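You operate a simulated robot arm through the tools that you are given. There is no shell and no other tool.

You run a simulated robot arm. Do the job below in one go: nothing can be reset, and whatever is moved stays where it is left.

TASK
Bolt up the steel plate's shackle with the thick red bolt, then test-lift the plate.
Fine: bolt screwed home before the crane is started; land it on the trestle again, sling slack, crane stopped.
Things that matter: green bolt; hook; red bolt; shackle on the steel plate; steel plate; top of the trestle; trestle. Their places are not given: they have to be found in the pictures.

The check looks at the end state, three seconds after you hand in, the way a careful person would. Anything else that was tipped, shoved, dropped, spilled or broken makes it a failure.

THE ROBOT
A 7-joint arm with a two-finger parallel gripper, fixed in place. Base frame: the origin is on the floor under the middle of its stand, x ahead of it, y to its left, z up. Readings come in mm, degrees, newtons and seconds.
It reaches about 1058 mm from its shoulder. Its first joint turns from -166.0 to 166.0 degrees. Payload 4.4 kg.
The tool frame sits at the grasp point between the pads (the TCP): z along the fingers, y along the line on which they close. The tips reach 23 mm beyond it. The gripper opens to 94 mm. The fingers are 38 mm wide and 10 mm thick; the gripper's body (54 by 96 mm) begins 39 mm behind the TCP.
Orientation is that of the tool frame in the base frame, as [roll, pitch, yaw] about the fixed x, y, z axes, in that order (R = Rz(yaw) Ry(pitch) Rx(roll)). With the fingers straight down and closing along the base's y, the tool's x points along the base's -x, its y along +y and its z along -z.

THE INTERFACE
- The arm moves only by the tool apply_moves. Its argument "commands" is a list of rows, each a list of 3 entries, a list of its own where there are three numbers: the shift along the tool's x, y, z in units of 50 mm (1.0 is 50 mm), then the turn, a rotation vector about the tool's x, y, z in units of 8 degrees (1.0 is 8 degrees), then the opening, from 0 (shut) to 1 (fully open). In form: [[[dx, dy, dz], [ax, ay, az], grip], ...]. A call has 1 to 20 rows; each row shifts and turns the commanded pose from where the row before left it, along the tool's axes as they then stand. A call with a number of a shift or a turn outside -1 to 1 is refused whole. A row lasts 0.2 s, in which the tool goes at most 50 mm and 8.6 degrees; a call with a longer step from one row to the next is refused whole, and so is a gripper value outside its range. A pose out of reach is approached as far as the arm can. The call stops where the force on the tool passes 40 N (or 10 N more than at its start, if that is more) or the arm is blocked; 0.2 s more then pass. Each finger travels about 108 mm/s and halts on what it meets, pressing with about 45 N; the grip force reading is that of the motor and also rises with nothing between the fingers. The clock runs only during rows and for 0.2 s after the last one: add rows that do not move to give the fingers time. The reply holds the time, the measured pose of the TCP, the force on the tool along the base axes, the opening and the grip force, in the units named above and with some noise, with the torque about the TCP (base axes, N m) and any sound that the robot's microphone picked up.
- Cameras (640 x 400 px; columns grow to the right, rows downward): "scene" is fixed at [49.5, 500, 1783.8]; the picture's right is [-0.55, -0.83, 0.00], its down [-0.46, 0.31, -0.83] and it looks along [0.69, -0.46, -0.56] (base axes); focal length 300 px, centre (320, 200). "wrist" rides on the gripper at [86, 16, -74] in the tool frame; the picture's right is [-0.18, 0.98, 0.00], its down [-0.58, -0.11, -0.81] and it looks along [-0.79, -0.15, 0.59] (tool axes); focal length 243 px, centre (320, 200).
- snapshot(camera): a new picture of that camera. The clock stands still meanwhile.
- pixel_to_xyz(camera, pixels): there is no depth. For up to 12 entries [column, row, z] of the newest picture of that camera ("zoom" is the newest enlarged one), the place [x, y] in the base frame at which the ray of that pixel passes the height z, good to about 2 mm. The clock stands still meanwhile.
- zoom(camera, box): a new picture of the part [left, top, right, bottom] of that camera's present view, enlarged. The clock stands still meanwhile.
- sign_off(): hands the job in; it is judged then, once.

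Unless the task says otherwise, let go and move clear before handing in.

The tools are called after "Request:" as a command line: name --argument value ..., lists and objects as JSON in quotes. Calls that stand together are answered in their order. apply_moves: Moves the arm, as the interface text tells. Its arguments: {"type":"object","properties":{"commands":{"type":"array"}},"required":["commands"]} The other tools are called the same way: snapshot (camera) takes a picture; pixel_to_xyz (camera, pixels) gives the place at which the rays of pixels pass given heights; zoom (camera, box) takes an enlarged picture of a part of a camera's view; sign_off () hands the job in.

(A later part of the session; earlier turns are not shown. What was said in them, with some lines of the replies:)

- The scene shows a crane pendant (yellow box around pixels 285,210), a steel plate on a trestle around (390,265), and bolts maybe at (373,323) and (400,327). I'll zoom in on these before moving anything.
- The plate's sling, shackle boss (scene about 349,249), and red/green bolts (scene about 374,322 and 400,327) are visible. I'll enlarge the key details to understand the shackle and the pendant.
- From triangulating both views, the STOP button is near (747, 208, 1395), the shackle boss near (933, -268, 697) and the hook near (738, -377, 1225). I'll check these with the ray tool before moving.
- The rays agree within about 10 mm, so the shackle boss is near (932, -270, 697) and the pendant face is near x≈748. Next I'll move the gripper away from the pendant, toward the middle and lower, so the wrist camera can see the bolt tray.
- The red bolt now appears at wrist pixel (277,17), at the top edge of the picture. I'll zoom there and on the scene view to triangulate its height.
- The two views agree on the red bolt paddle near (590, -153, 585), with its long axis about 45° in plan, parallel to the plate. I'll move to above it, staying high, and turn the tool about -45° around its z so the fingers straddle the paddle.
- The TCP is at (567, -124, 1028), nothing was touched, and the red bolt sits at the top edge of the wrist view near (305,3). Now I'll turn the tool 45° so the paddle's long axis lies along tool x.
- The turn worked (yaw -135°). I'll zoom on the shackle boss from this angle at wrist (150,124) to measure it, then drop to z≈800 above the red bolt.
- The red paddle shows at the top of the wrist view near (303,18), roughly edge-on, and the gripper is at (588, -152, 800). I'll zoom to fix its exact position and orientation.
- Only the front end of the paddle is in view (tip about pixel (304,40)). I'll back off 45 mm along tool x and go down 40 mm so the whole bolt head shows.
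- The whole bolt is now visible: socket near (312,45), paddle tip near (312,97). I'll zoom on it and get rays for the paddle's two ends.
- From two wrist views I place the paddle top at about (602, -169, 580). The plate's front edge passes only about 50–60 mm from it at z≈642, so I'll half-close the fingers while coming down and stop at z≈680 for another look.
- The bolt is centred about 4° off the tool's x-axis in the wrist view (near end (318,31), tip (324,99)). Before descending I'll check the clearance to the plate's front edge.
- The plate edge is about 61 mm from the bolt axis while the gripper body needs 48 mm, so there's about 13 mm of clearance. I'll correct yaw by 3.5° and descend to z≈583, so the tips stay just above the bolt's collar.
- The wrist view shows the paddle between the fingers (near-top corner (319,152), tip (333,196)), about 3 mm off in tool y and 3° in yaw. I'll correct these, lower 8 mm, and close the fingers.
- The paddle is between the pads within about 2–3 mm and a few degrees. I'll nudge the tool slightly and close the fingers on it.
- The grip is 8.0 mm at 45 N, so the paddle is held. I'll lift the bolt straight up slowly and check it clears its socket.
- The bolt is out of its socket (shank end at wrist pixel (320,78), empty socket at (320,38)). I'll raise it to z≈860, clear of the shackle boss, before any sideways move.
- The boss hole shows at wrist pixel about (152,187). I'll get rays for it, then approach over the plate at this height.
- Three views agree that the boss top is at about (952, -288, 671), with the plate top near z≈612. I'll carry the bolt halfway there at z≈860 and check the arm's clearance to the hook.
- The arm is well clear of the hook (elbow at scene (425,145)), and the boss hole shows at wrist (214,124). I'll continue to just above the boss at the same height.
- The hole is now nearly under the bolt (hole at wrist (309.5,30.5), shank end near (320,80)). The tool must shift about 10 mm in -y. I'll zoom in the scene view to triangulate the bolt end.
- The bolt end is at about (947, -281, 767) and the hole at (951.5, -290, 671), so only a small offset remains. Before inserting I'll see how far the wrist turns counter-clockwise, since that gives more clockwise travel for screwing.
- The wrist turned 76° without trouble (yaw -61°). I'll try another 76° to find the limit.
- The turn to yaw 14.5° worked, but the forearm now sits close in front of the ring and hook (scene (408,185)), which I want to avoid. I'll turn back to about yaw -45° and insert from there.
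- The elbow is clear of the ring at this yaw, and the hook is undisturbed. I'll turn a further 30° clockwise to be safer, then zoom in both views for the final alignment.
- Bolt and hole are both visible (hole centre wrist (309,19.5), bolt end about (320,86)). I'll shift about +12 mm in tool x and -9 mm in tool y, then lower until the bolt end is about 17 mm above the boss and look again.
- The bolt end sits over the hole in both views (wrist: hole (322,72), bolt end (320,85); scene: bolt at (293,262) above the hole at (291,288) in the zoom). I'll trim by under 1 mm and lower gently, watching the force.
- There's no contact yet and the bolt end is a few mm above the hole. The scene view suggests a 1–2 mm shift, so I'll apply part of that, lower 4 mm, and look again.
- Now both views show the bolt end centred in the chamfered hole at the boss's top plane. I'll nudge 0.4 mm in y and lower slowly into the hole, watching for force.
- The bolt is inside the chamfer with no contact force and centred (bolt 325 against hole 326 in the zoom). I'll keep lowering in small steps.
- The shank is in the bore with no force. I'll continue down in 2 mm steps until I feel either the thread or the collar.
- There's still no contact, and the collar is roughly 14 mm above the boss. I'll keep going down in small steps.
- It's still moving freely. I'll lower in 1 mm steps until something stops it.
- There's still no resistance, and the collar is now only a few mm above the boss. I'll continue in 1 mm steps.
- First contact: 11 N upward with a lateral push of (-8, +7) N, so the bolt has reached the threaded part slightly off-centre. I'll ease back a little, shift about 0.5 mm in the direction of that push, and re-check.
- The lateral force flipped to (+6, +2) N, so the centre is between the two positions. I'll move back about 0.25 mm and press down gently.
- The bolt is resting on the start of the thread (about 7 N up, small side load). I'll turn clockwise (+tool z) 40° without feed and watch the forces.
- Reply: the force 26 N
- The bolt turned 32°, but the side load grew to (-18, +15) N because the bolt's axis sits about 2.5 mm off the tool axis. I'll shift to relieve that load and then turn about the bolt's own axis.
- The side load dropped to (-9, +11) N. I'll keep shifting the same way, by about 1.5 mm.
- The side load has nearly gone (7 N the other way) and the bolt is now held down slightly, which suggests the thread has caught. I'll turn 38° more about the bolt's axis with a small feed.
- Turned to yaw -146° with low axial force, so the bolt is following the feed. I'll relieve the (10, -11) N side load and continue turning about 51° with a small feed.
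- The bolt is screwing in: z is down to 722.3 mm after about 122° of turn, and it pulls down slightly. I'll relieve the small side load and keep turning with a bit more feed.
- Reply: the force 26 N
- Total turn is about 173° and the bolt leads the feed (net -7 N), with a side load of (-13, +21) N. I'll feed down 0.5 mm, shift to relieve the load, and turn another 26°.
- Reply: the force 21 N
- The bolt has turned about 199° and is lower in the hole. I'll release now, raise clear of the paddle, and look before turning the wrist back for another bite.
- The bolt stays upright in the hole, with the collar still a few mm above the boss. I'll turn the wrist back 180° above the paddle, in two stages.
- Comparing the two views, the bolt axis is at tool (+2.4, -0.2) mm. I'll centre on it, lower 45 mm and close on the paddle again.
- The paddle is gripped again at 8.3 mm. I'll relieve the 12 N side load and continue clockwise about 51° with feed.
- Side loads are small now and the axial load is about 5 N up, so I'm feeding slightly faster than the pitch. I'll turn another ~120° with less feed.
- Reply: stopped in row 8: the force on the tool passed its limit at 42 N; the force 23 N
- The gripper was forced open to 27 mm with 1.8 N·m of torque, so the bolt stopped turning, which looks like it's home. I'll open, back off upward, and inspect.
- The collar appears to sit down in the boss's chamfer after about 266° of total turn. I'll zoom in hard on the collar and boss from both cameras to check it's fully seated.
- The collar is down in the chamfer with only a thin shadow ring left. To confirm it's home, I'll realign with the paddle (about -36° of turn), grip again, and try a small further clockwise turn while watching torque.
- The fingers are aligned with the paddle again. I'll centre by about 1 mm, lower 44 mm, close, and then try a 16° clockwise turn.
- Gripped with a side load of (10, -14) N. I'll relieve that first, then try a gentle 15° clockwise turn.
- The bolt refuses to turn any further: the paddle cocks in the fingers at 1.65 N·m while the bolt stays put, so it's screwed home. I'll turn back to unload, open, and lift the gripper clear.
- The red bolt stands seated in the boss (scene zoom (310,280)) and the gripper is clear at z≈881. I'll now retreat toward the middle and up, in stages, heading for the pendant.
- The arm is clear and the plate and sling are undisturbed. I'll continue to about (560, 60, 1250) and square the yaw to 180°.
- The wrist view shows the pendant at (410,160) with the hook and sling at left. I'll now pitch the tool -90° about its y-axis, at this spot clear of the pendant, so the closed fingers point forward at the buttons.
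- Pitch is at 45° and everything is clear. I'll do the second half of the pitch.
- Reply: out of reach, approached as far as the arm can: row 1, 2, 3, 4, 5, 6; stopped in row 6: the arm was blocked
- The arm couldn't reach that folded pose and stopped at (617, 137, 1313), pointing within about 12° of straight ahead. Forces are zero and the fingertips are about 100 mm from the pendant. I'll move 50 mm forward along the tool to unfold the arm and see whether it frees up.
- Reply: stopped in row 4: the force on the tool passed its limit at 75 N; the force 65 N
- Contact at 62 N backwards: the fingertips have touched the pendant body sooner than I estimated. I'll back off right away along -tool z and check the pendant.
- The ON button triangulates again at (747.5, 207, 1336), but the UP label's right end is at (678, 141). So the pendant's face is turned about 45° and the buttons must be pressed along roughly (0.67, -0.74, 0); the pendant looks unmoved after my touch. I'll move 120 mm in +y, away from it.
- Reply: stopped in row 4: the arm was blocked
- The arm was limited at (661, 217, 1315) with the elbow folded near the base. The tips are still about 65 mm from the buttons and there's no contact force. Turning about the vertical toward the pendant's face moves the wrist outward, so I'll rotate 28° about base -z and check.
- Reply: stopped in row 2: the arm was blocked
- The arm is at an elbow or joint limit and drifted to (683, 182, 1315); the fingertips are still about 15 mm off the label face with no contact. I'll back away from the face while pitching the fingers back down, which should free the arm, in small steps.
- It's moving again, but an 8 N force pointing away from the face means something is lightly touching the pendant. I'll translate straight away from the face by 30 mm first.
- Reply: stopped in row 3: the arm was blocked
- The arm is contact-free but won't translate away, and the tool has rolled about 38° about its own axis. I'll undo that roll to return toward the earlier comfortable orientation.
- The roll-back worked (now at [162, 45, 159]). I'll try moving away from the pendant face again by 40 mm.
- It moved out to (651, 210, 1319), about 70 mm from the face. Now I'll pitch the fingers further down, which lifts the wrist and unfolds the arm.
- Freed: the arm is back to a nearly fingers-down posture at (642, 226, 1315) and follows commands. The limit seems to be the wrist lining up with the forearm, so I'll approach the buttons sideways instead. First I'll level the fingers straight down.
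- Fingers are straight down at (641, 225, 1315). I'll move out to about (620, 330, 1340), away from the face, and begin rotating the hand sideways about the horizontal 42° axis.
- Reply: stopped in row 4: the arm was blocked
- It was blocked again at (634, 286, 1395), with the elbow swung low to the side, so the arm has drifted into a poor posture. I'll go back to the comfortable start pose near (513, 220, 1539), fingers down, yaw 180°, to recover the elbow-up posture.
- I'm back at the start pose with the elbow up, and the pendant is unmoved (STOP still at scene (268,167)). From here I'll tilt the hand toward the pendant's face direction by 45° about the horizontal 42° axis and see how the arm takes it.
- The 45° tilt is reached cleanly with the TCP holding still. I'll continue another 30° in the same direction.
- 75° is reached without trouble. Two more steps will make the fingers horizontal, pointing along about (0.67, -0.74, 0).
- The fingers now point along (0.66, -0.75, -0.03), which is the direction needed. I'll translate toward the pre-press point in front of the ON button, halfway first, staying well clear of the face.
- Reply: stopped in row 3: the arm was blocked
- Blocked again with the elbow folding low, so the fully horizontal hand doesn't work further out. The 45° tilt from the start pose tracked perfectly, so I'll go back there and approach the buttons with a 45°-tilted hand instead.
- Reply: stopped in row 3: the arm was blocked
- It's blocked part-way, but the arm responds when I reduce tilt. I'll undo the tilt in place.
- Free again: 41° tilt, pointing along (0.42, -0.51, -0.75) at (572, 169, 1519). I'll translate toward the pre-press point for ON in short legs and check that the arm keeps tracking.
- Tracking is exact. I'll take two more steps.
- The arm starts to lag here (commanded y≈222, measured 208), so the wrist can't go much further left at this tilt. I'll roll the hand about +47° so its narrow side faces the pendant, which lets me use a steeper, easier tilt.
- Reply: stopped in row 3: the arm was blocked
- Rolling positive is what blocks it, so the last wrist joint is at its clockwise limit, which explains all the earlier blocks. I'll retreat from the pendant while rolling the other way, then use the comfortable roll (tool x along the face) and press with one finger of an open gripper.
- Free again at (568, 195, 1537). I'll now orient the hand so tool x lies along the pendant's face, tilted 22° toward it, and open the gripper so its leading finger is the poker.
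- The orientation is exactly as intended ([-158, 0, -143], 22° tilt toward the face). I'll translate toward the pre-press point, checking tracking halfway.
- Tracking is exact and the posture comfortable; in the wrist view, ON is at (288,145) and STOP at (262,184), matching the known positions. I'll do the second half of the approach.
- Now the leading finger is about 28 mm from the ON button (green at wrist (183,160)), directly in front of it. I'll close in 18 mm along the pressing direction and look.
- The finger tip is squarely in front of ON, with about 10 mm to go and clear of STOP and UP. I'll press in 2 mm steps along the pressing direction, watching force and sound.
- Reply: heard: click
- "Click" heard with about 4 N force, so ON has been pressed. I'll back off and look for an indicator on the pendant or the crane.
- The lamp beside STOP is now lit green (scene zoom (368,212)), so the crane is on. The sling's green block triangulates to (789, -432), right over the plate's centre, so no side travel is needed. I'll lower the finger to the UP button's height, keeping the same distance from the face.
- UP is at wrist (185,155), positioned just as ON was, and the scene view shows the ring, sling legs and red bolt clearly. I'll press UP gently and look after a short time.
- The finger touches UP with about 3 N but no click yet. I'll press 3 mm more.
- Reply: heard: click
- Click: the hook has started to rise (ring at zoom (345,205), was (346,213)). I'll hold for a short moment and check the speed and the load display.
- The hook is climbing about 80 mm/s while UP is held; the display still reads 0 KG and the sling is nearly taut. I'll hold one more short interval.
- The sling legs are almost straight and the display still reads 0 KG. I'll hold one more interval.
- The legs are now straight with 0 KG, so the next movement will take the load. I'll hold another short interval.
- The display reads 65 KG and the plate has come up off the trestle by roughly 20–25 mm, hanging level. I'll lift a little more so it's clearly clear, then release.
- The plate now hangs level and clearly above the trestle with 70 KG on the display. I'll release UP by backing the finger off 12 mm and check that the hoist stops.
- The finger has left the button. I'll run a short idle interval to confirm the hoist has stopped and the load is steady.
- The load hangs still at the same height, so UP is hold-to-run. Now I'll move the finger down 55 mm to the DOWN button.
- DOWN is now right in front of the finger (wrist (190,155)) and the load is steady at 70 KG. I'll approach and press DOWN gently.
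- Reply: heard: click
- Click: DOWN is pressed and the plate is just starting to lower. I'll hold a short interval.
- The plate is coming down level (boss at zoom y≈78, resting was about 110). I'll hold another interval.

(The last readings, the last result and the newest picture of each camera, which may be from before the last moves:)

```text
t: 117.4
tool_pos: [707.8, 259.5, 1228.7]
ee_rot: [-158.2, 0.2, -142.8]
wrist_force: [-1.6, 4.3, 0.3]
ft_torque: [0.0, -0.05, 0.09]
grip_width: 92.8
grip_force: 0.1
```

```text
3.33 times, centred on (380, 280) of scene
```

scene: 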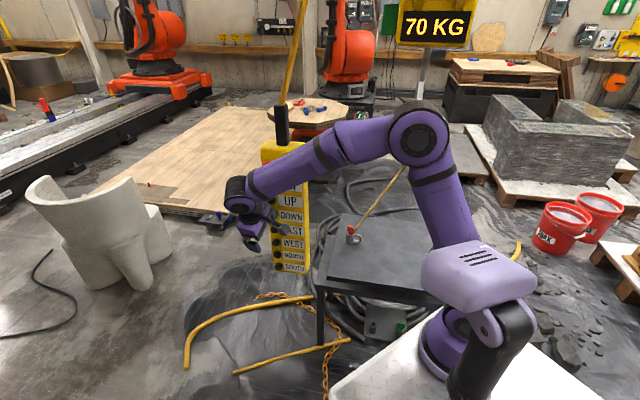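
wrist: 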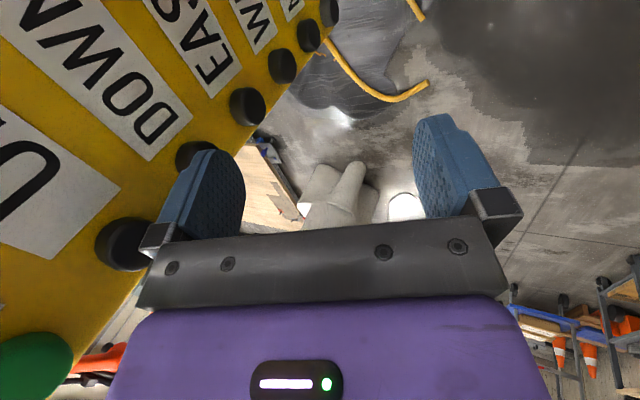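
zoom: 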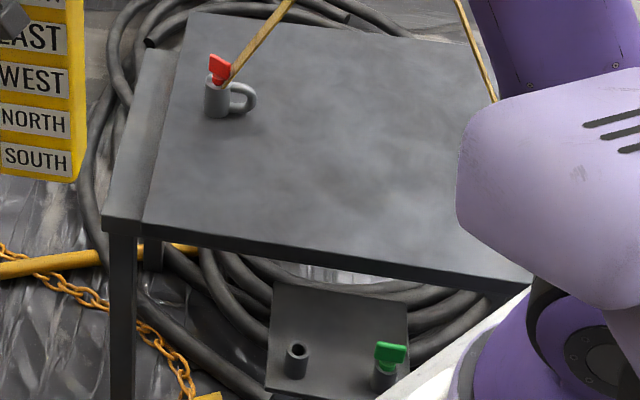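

It's almost landed, with about 20 mm left. The plate is directly over its resting place, so I'll hold another interval.

Request:
apply_moves --commands '[[[0, 0, 0], [0, 0, 0], 1.0]]'

Request:
snapshot --camera "scene"

Request:
zoom --camera "scene" --box '[310, 220, 450, 340]'

```text
t: 117.8
tool_pos: [707.7, 258.3, 1228.1]
ee_rot: [-158.1, 0.1, -142.8]
wrist_force: [-2.1, 3.3, -0.4]
ft_torque: [0.01, -0.03, 0.13]
grip_width: 92.6
grip_force: 0.1
```

```text
taken
```

scene: 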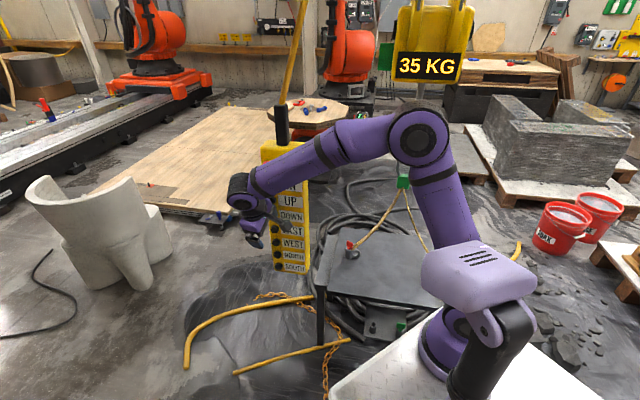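

```text
3.33 times, centred on (380, 280) of scene
```

zoom: 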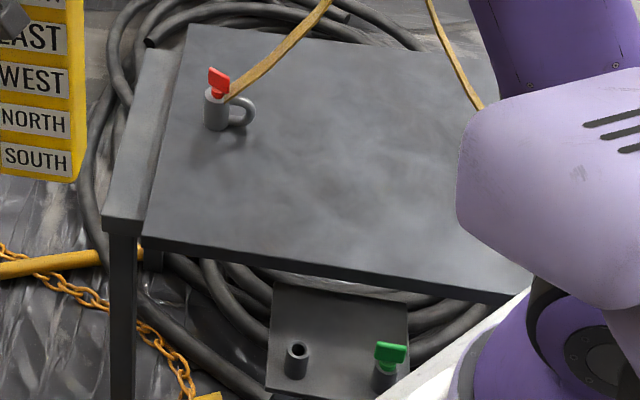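

The plate has landed exactly where it was and the sling legs are sagging (display dropping through 35 KG). I'll keep lowering a little to get real slack.

Request:
apply_moves --commands '[[[0, 0, 0], [0, 0, 0], 1.0]]'

Request:
snapshot --camera "scene"

Request:
zoom --camera "scene" --box '[310, 150, 450, 270]'

```text
t: 118.2
tool_pos: [706.9, 258.4, 1228.4]
ee_rot: [-158.1, 0.2, -142.9]
wrist_force: [-2.3, 2.8, -0.4]
ft_torque: [-0.01, 0.0, 0.06]
grip_width: 92.5
grip_force: 0.0
```

```text
taken
```

scene: 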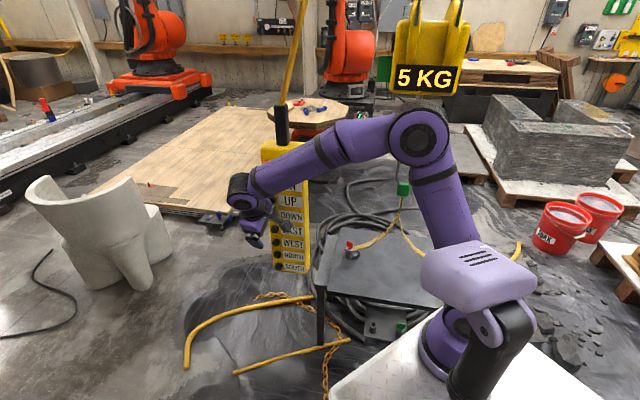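

```text
3.33 times, centred on (380, 210) of scene
```

zoom: 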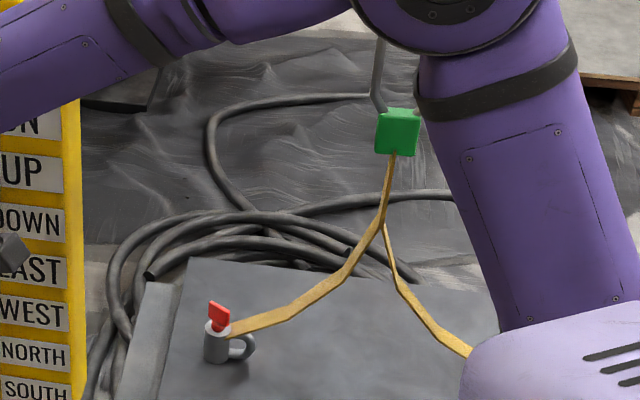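

The sling is visibly slack and the display is down to 5 KG; the green block at (403,189) is still about 65 mm above where it started. I'll lower one more short interval, then release DOWN.

Request:
apply_moves --commands '[[[0, 0, 0], [0, 0, 0], 1.0], [[0, 0.22, -0.088], [0, 0, 0], 1.0]]'

Request:
snapshot --camera "scene"

Request:
zoom --camera "scene" --box '[310, 150, 450, 270]'

```text
t: 118.8
tool_pos: [699.3, 267.6, 1228.7]
ee_rot: [-158.1, 0.2, -142.9]
wrist_force: [0.1, 0.1, -0.2]
ft_torque: [-0.03, -0.01, 0.0]
grip_width: 94.0
grip_force: 0.0
```

```text
taken
```

scene: 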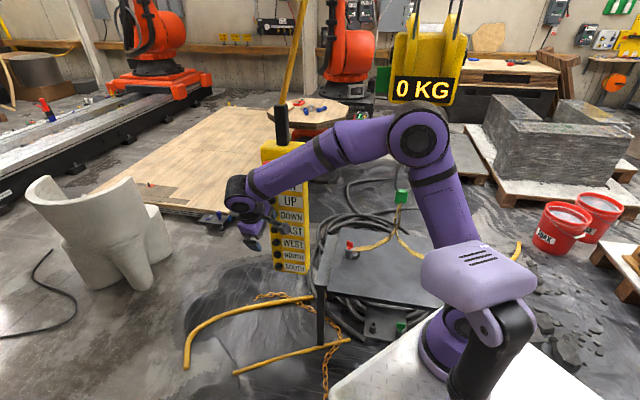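

```text
3.33 times, centred on (380, 210) of scene
```

zoom: 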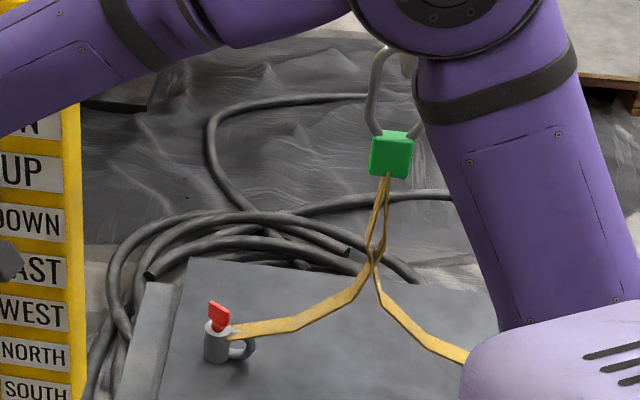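

The display reads 0 KG, the sling is slack, and DOWN is released. Next I'll back off 20 mm and raise the finger 168 mm to the STOP button.

Request:
apply_moves --commands '[[[0, 0.371, -0.149], [0, 0, 0], 1.0], [[0, -0.313, -0.779], [0, 0, 0], 1.0], [[0, -0.313, -0.779], [0, 0, 0], 1.0], [[0, -0.313, -0.779], [0, 0, 0], 1.0], [[0, -0.313, -0.779], [0, 0, 0], 1.0], [[0, 0, 0], [0, 0, 0], 1.0]]'

Request:
snapshot --camera "wrist"

Request:
snapshot --camera "scene"

```text
t: 120.2
tool_pos: [688.1, 283.2, 1394.3]
ee_rot: [-158.1, 0.2, -142.8]
wrist_force: [0.4, 0.7, -1.1]
ft_torque: [0.0, 0.04, -0.01]
grip_width: 94.0
grip_force: 0.2
```

```text
taken
```

wrist: 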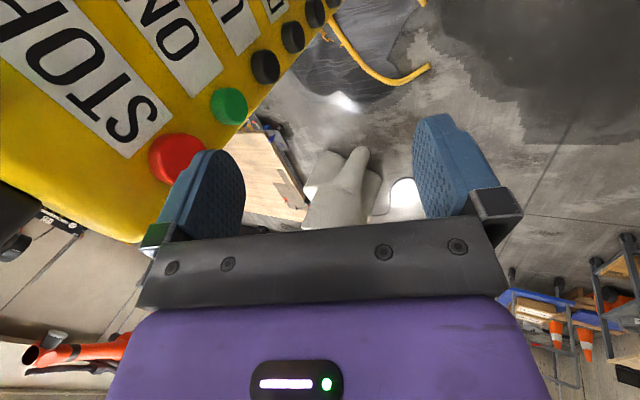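

```text
taken
```

scene: 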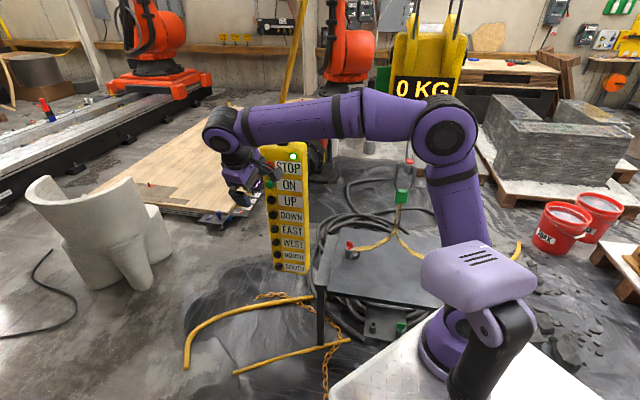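

The finger faces STOP (red, wrist (178,158)) and the green lamp is still on at scene (293,156). I'll approach 18 mm and then press in 2 mm steps.

Request:
apply_moves --commands '[[[0, -0.167, 0.067], [0, 0, 0], 1.0], [[0, -0.167, 0.067], [0, 0, 0], 1.0], [[0, -0.037, 0.015], [0, 0, 0], 1.0], [[0, -0.037, 0.015], [0, 0, 0], 1.0], [[0, 0, 0], [0, 0, 0], 1.0]]'

Request:
zoom --camera "wrist" --box '[60, 60, 300, 260]'

Request:
zoom --camera "scene" --box '[220, 110, 330, 210]'

```text
t: 121.4
tool_pos: [700.9, 265.3, 1395.3]
ee_rot: [-158.2, 0.2, -142.9]
wrist_force: [-0.1, -0.1, -0.1]
ft_torque: [-0.02, 0.05, 0.02]
grip_width: 94.1
grip_force: 0.0
```

```text
2.00 times, centred on (180, 160) of wrist
```

zoom: 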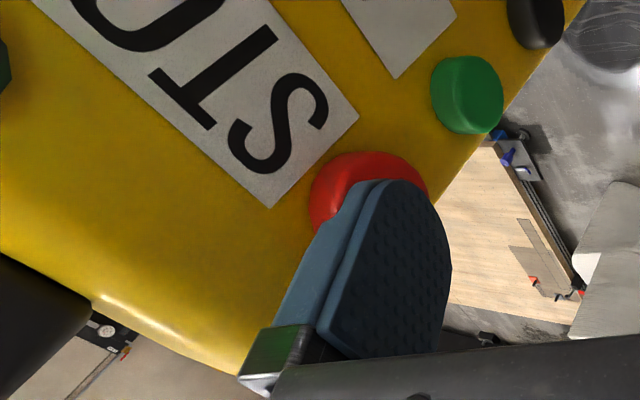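

```text
4.00 times, centred on (275, 160) of scene
```

zoom: 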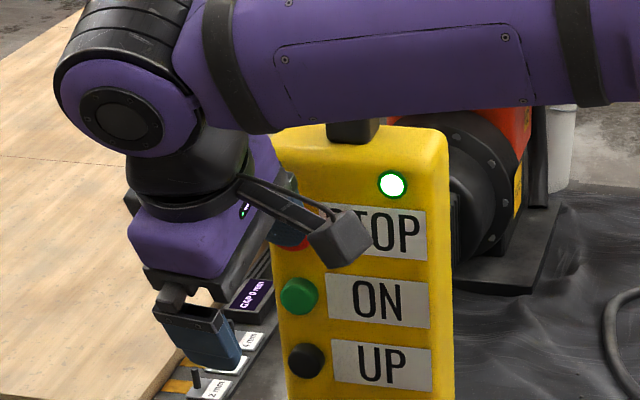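

Green lamp still lit, finger just in front of STOP, with no contact yet (grip 94.1, zero force). I'll press on in 2 mm steps until it clicks.

Request:
apply_moves --commands '[[[0, -0.037, 0.015], [0, 0, 0], 1.0], [[0, -0.037, 0.015], [0, 0, 0], 1.0], [[0, -0.037, 0.015], [0, 0, 0], 1.0], [[0, 0, 0], [0, 0, 0], 1.0]]'

Request:
zoom --camera "scene" --box '[220, 110, 330, 210]'

```text
t: 122.4
tool_pos: [705.0, 261.9, 1395.7]
ee_rot: [-158.1, 0.2, -142.8]
wrist_force: [-1.7, 1.0, -0.4]
ft_torque: [-0.02, -0.01, 0.01]
grip_width: 93.6
grip_force: 0.1
```

```text
4.00 times, centred on (275, 160) of scene
```

zoom: 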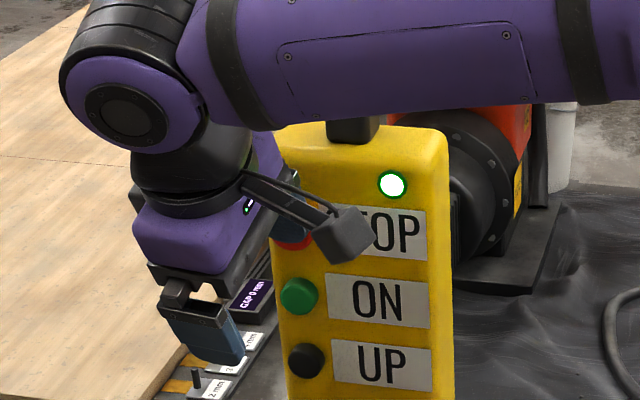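

There's slight contact now (2 N, grip 93.6) but no click yet. I'll press another 4 mm.

Request:
apply_moves --commands '[[[0, -0.037, 0.015], [0, 0, 0], 1.0], [[0, -0.037, 0.015], [0, 0, 0], 1.0], [[0, 0, 0], [0, 0, 0], 1.0]]'

Request:
zoom --camera "scene" --box '[220, 110, 330, 210]'

```text
t: 123.2
tool_pos: [705.9, 258.7, 1395.9]
ee_rot: [-158.2, 0.2, -142.8]
wrist_force: [-1.0, 5.3, 0.4]
ft_torque: [-0.02, 0.03, 0.21]
grip_width: 92.5
grip_force: 0.0
heard: click
```

```text
4.00 times, centred on (275, 160) of scene
```

zoom: 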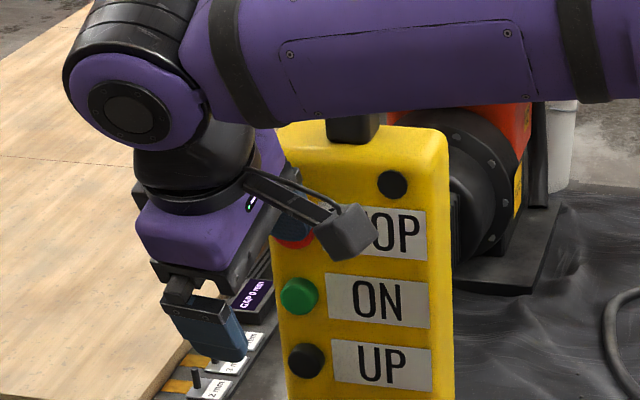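

"Click" heard and the lamp has gone dark, so the crane is stopped. I'll back straight off the button and then retreat along the approach path.

Request:
apply_moves --commands '[[[0, 0.2, -0.08], [0, 0, 0], 1.0], [[0, 0.35, -0.14], [0, 0, 0], 1.0], [[0, 0.35, -0.14], [0, 0, 0], 1.0], [[0.498, -0.225, -0.621], [0, 0, 0], 1.0], [[0.498, -0.225, -0.621], [0, 0, 0], 1.0], [[0.498, -0.225, -0.621], [0, 0, 0], 1.0], [[0, 0, 0], [0, 0, 0], 1.0]]'

Request:
snapshot --camera "scene"

Request:
snapshot --camera "wrist"

Request:
zoom --camera "scene" --box '[310, 220, 450, 340]'

Request:
zoom --camera "scene" --box '[334, 230, 366, 255]'

```text
t: 124.8
tool_pos: [613.9, 254.9, 1494.4]
ee_rot: [-158.1, 0.1, -142.8]
wrist_force: [0.3, -0.6, -0.4]
ft_torque: [-0.01, 0.03, 0.0]
grip_width: 94.1
grip_force: 0.1
```

```text
taken
```

scene: 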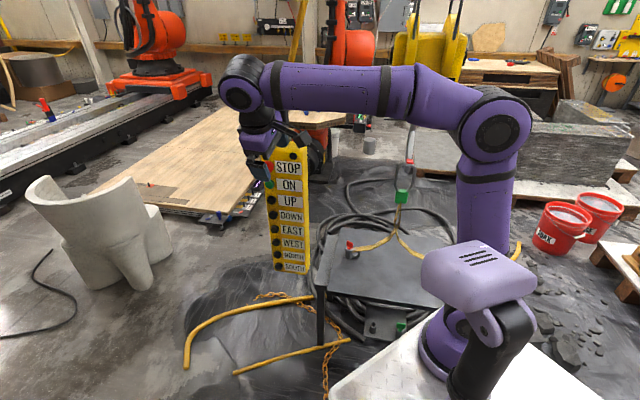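

```text
taken
```

wrist: 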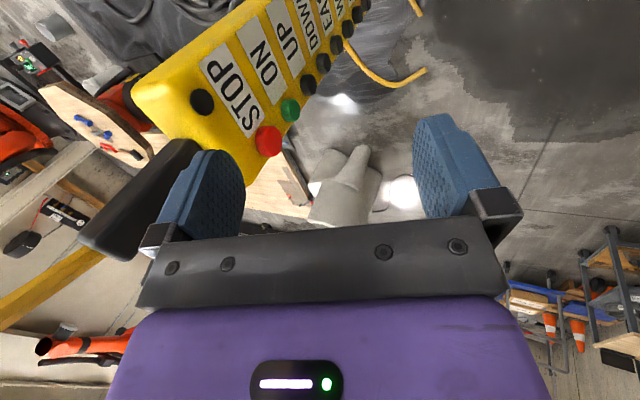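

```text
3.33 times, centred on (380, 280) of scene
```

zoom: 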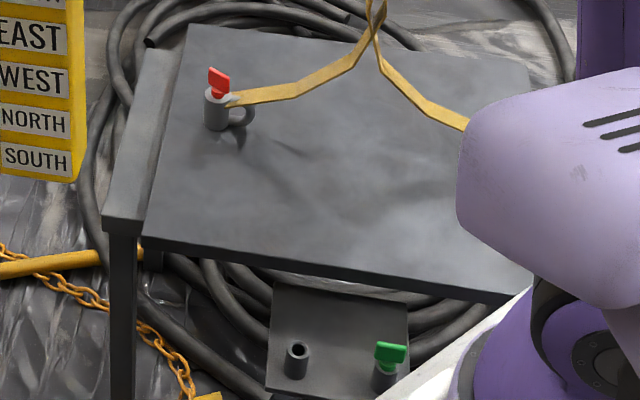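

```text
16.00 times, centred on (350, 242) of scene
```

zoom: 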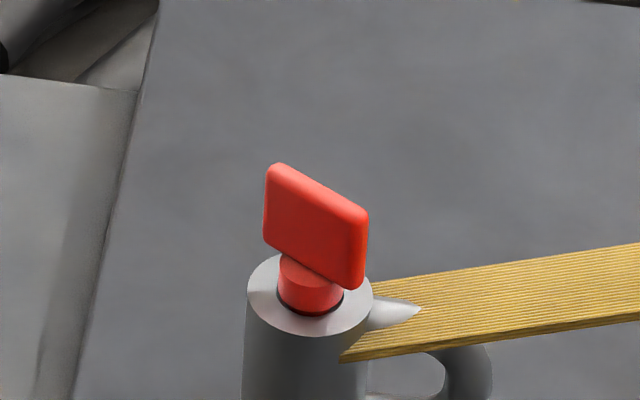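

Everything looks right: the plate is back on the trestle, the red bolt is seated, the sling is slack, and the lamp is dark. I'll move the arm further back and take one last look at the display and pendant.

Request:
apply_moves --commands '[[[0.45, -0.6, -0.3], [0, 0, 0], 1.0], [[0.45, -0.6, -0.3], [0, 0, 0], 1.0], [[0, 0, 0], [0, 0, 0], 1.0], [[0, 0, 0], [0, 0, 0], 1.0]]'

Request:
snapshot --camera "scene"

Request:
zoom --camera "scene" --box '[240, 60, 480, 290]'

Request:
snapshot --camera "wrist"

```text
t: 125.8
tool_pos: [608.0, 193.2, 1543.7]
ee_rot: [-158.1, 0.2, -142.8]
wrist_force: [0.0, 0.0, 0.5]
ft_torque: [0.02, 0.03, 0.0]
grip_width: 94.1
grip_force: 0.0
```

```text
taken
```

scene: 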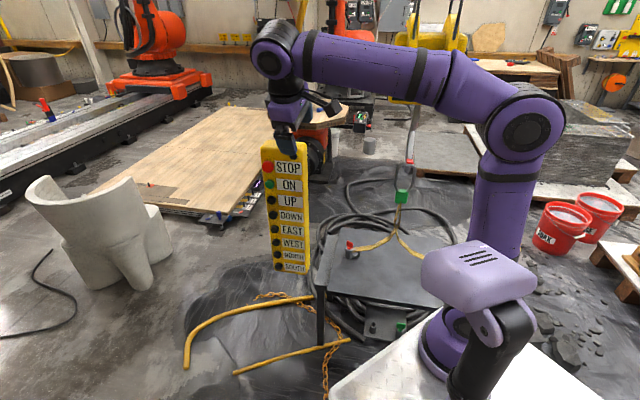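

```text
1.74 times, centred on (360, 175) of scene
```

zoom: 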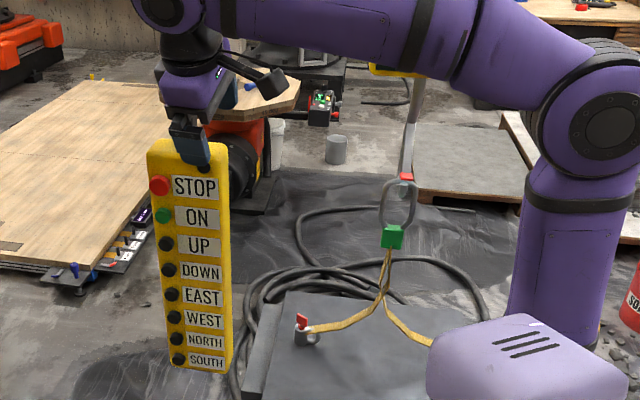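

```text
taken
```

wrist: 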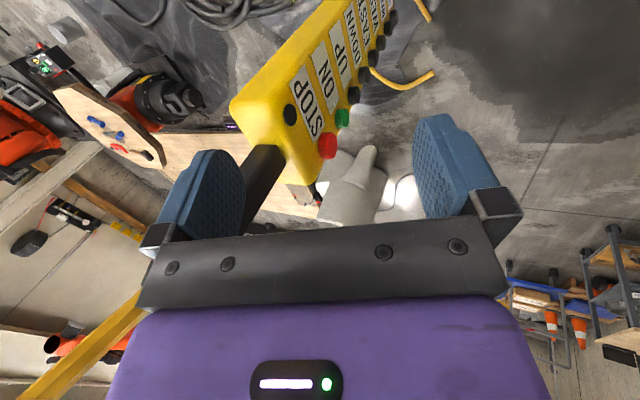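

The wrist view shows the pendant lamp dark (291,115), the sling is slack and the plate rests on the trestle. I'll move the hand a bit further from the pendant's rod and then hand in.

Request:
apply_moves --commands '[[[0.6, 0.3, -0.1], [0, 0, 0], 1.0], [[0.6, 0.3, -0.1], [0, 0, 0], 1.0], [[0, 0, 0], [0, 0, 0], 1.0], [[0, 0, 0], [0, 0, 0], 1.0]]'

Request:
snapshot --camera "scene"

```text
t: 126.8
tool_pos: [540.0, 181.1, 1542.3]
ee_rot: [-158.0, 0.2, -142.9]
wrist_force: [-0.2, 0.4, 0.1]
ft_torque: [-0.01, -0.04, -0.01]
grip_width: 93.7
grip_force: 0.0
```

```text
taken
```

scene: 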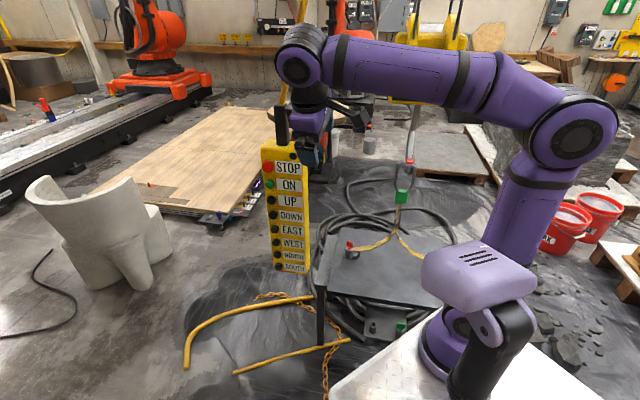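

The last picture shows the plate back on the trestle, the red bolt home in the shackle (350,246), the sling slack, the green bolt untouched in its socket (401,327), and the pendant where it was. The crane is stopped and the arm is clear and empty, so I'm handing in.

Request:
sign_off

```text
The job is handed in.
```

The red bolt is screwed into the plate's shackle, the plate has been test-lifted and set back on the trestle, and the job is handed in.

- **Bolt:** I turned the red bolt until it stopped. A second try at about 1.7 N·m didn't move it. This was done before the crane was started. The total turn was about 266°, and I judged it home from that hard stop and from the collar sitting down in the boss. A thin shadow ring around the collar was still visible.
- **Lift:** With the crane on, I held UP until the plate hung level roughly 60–70 mm above the trestle, with the display at 70 KG.
- **Landing:** I held DOWN until the plate was back in its original place and the sling was slack, with the display at 0 KG. Then I pressed STOP, and the green lamp went out.
- **Pendant contact:** On the way to the buttons, the closed fingers ran into the pendant's face once, at up to 75 N, and brushed it lightly a second time. It looked unmoved afterwards and all its buttons worked.
- **Everything else:** The green bolt was not touched, and I saw nothing else tipped or shifted.
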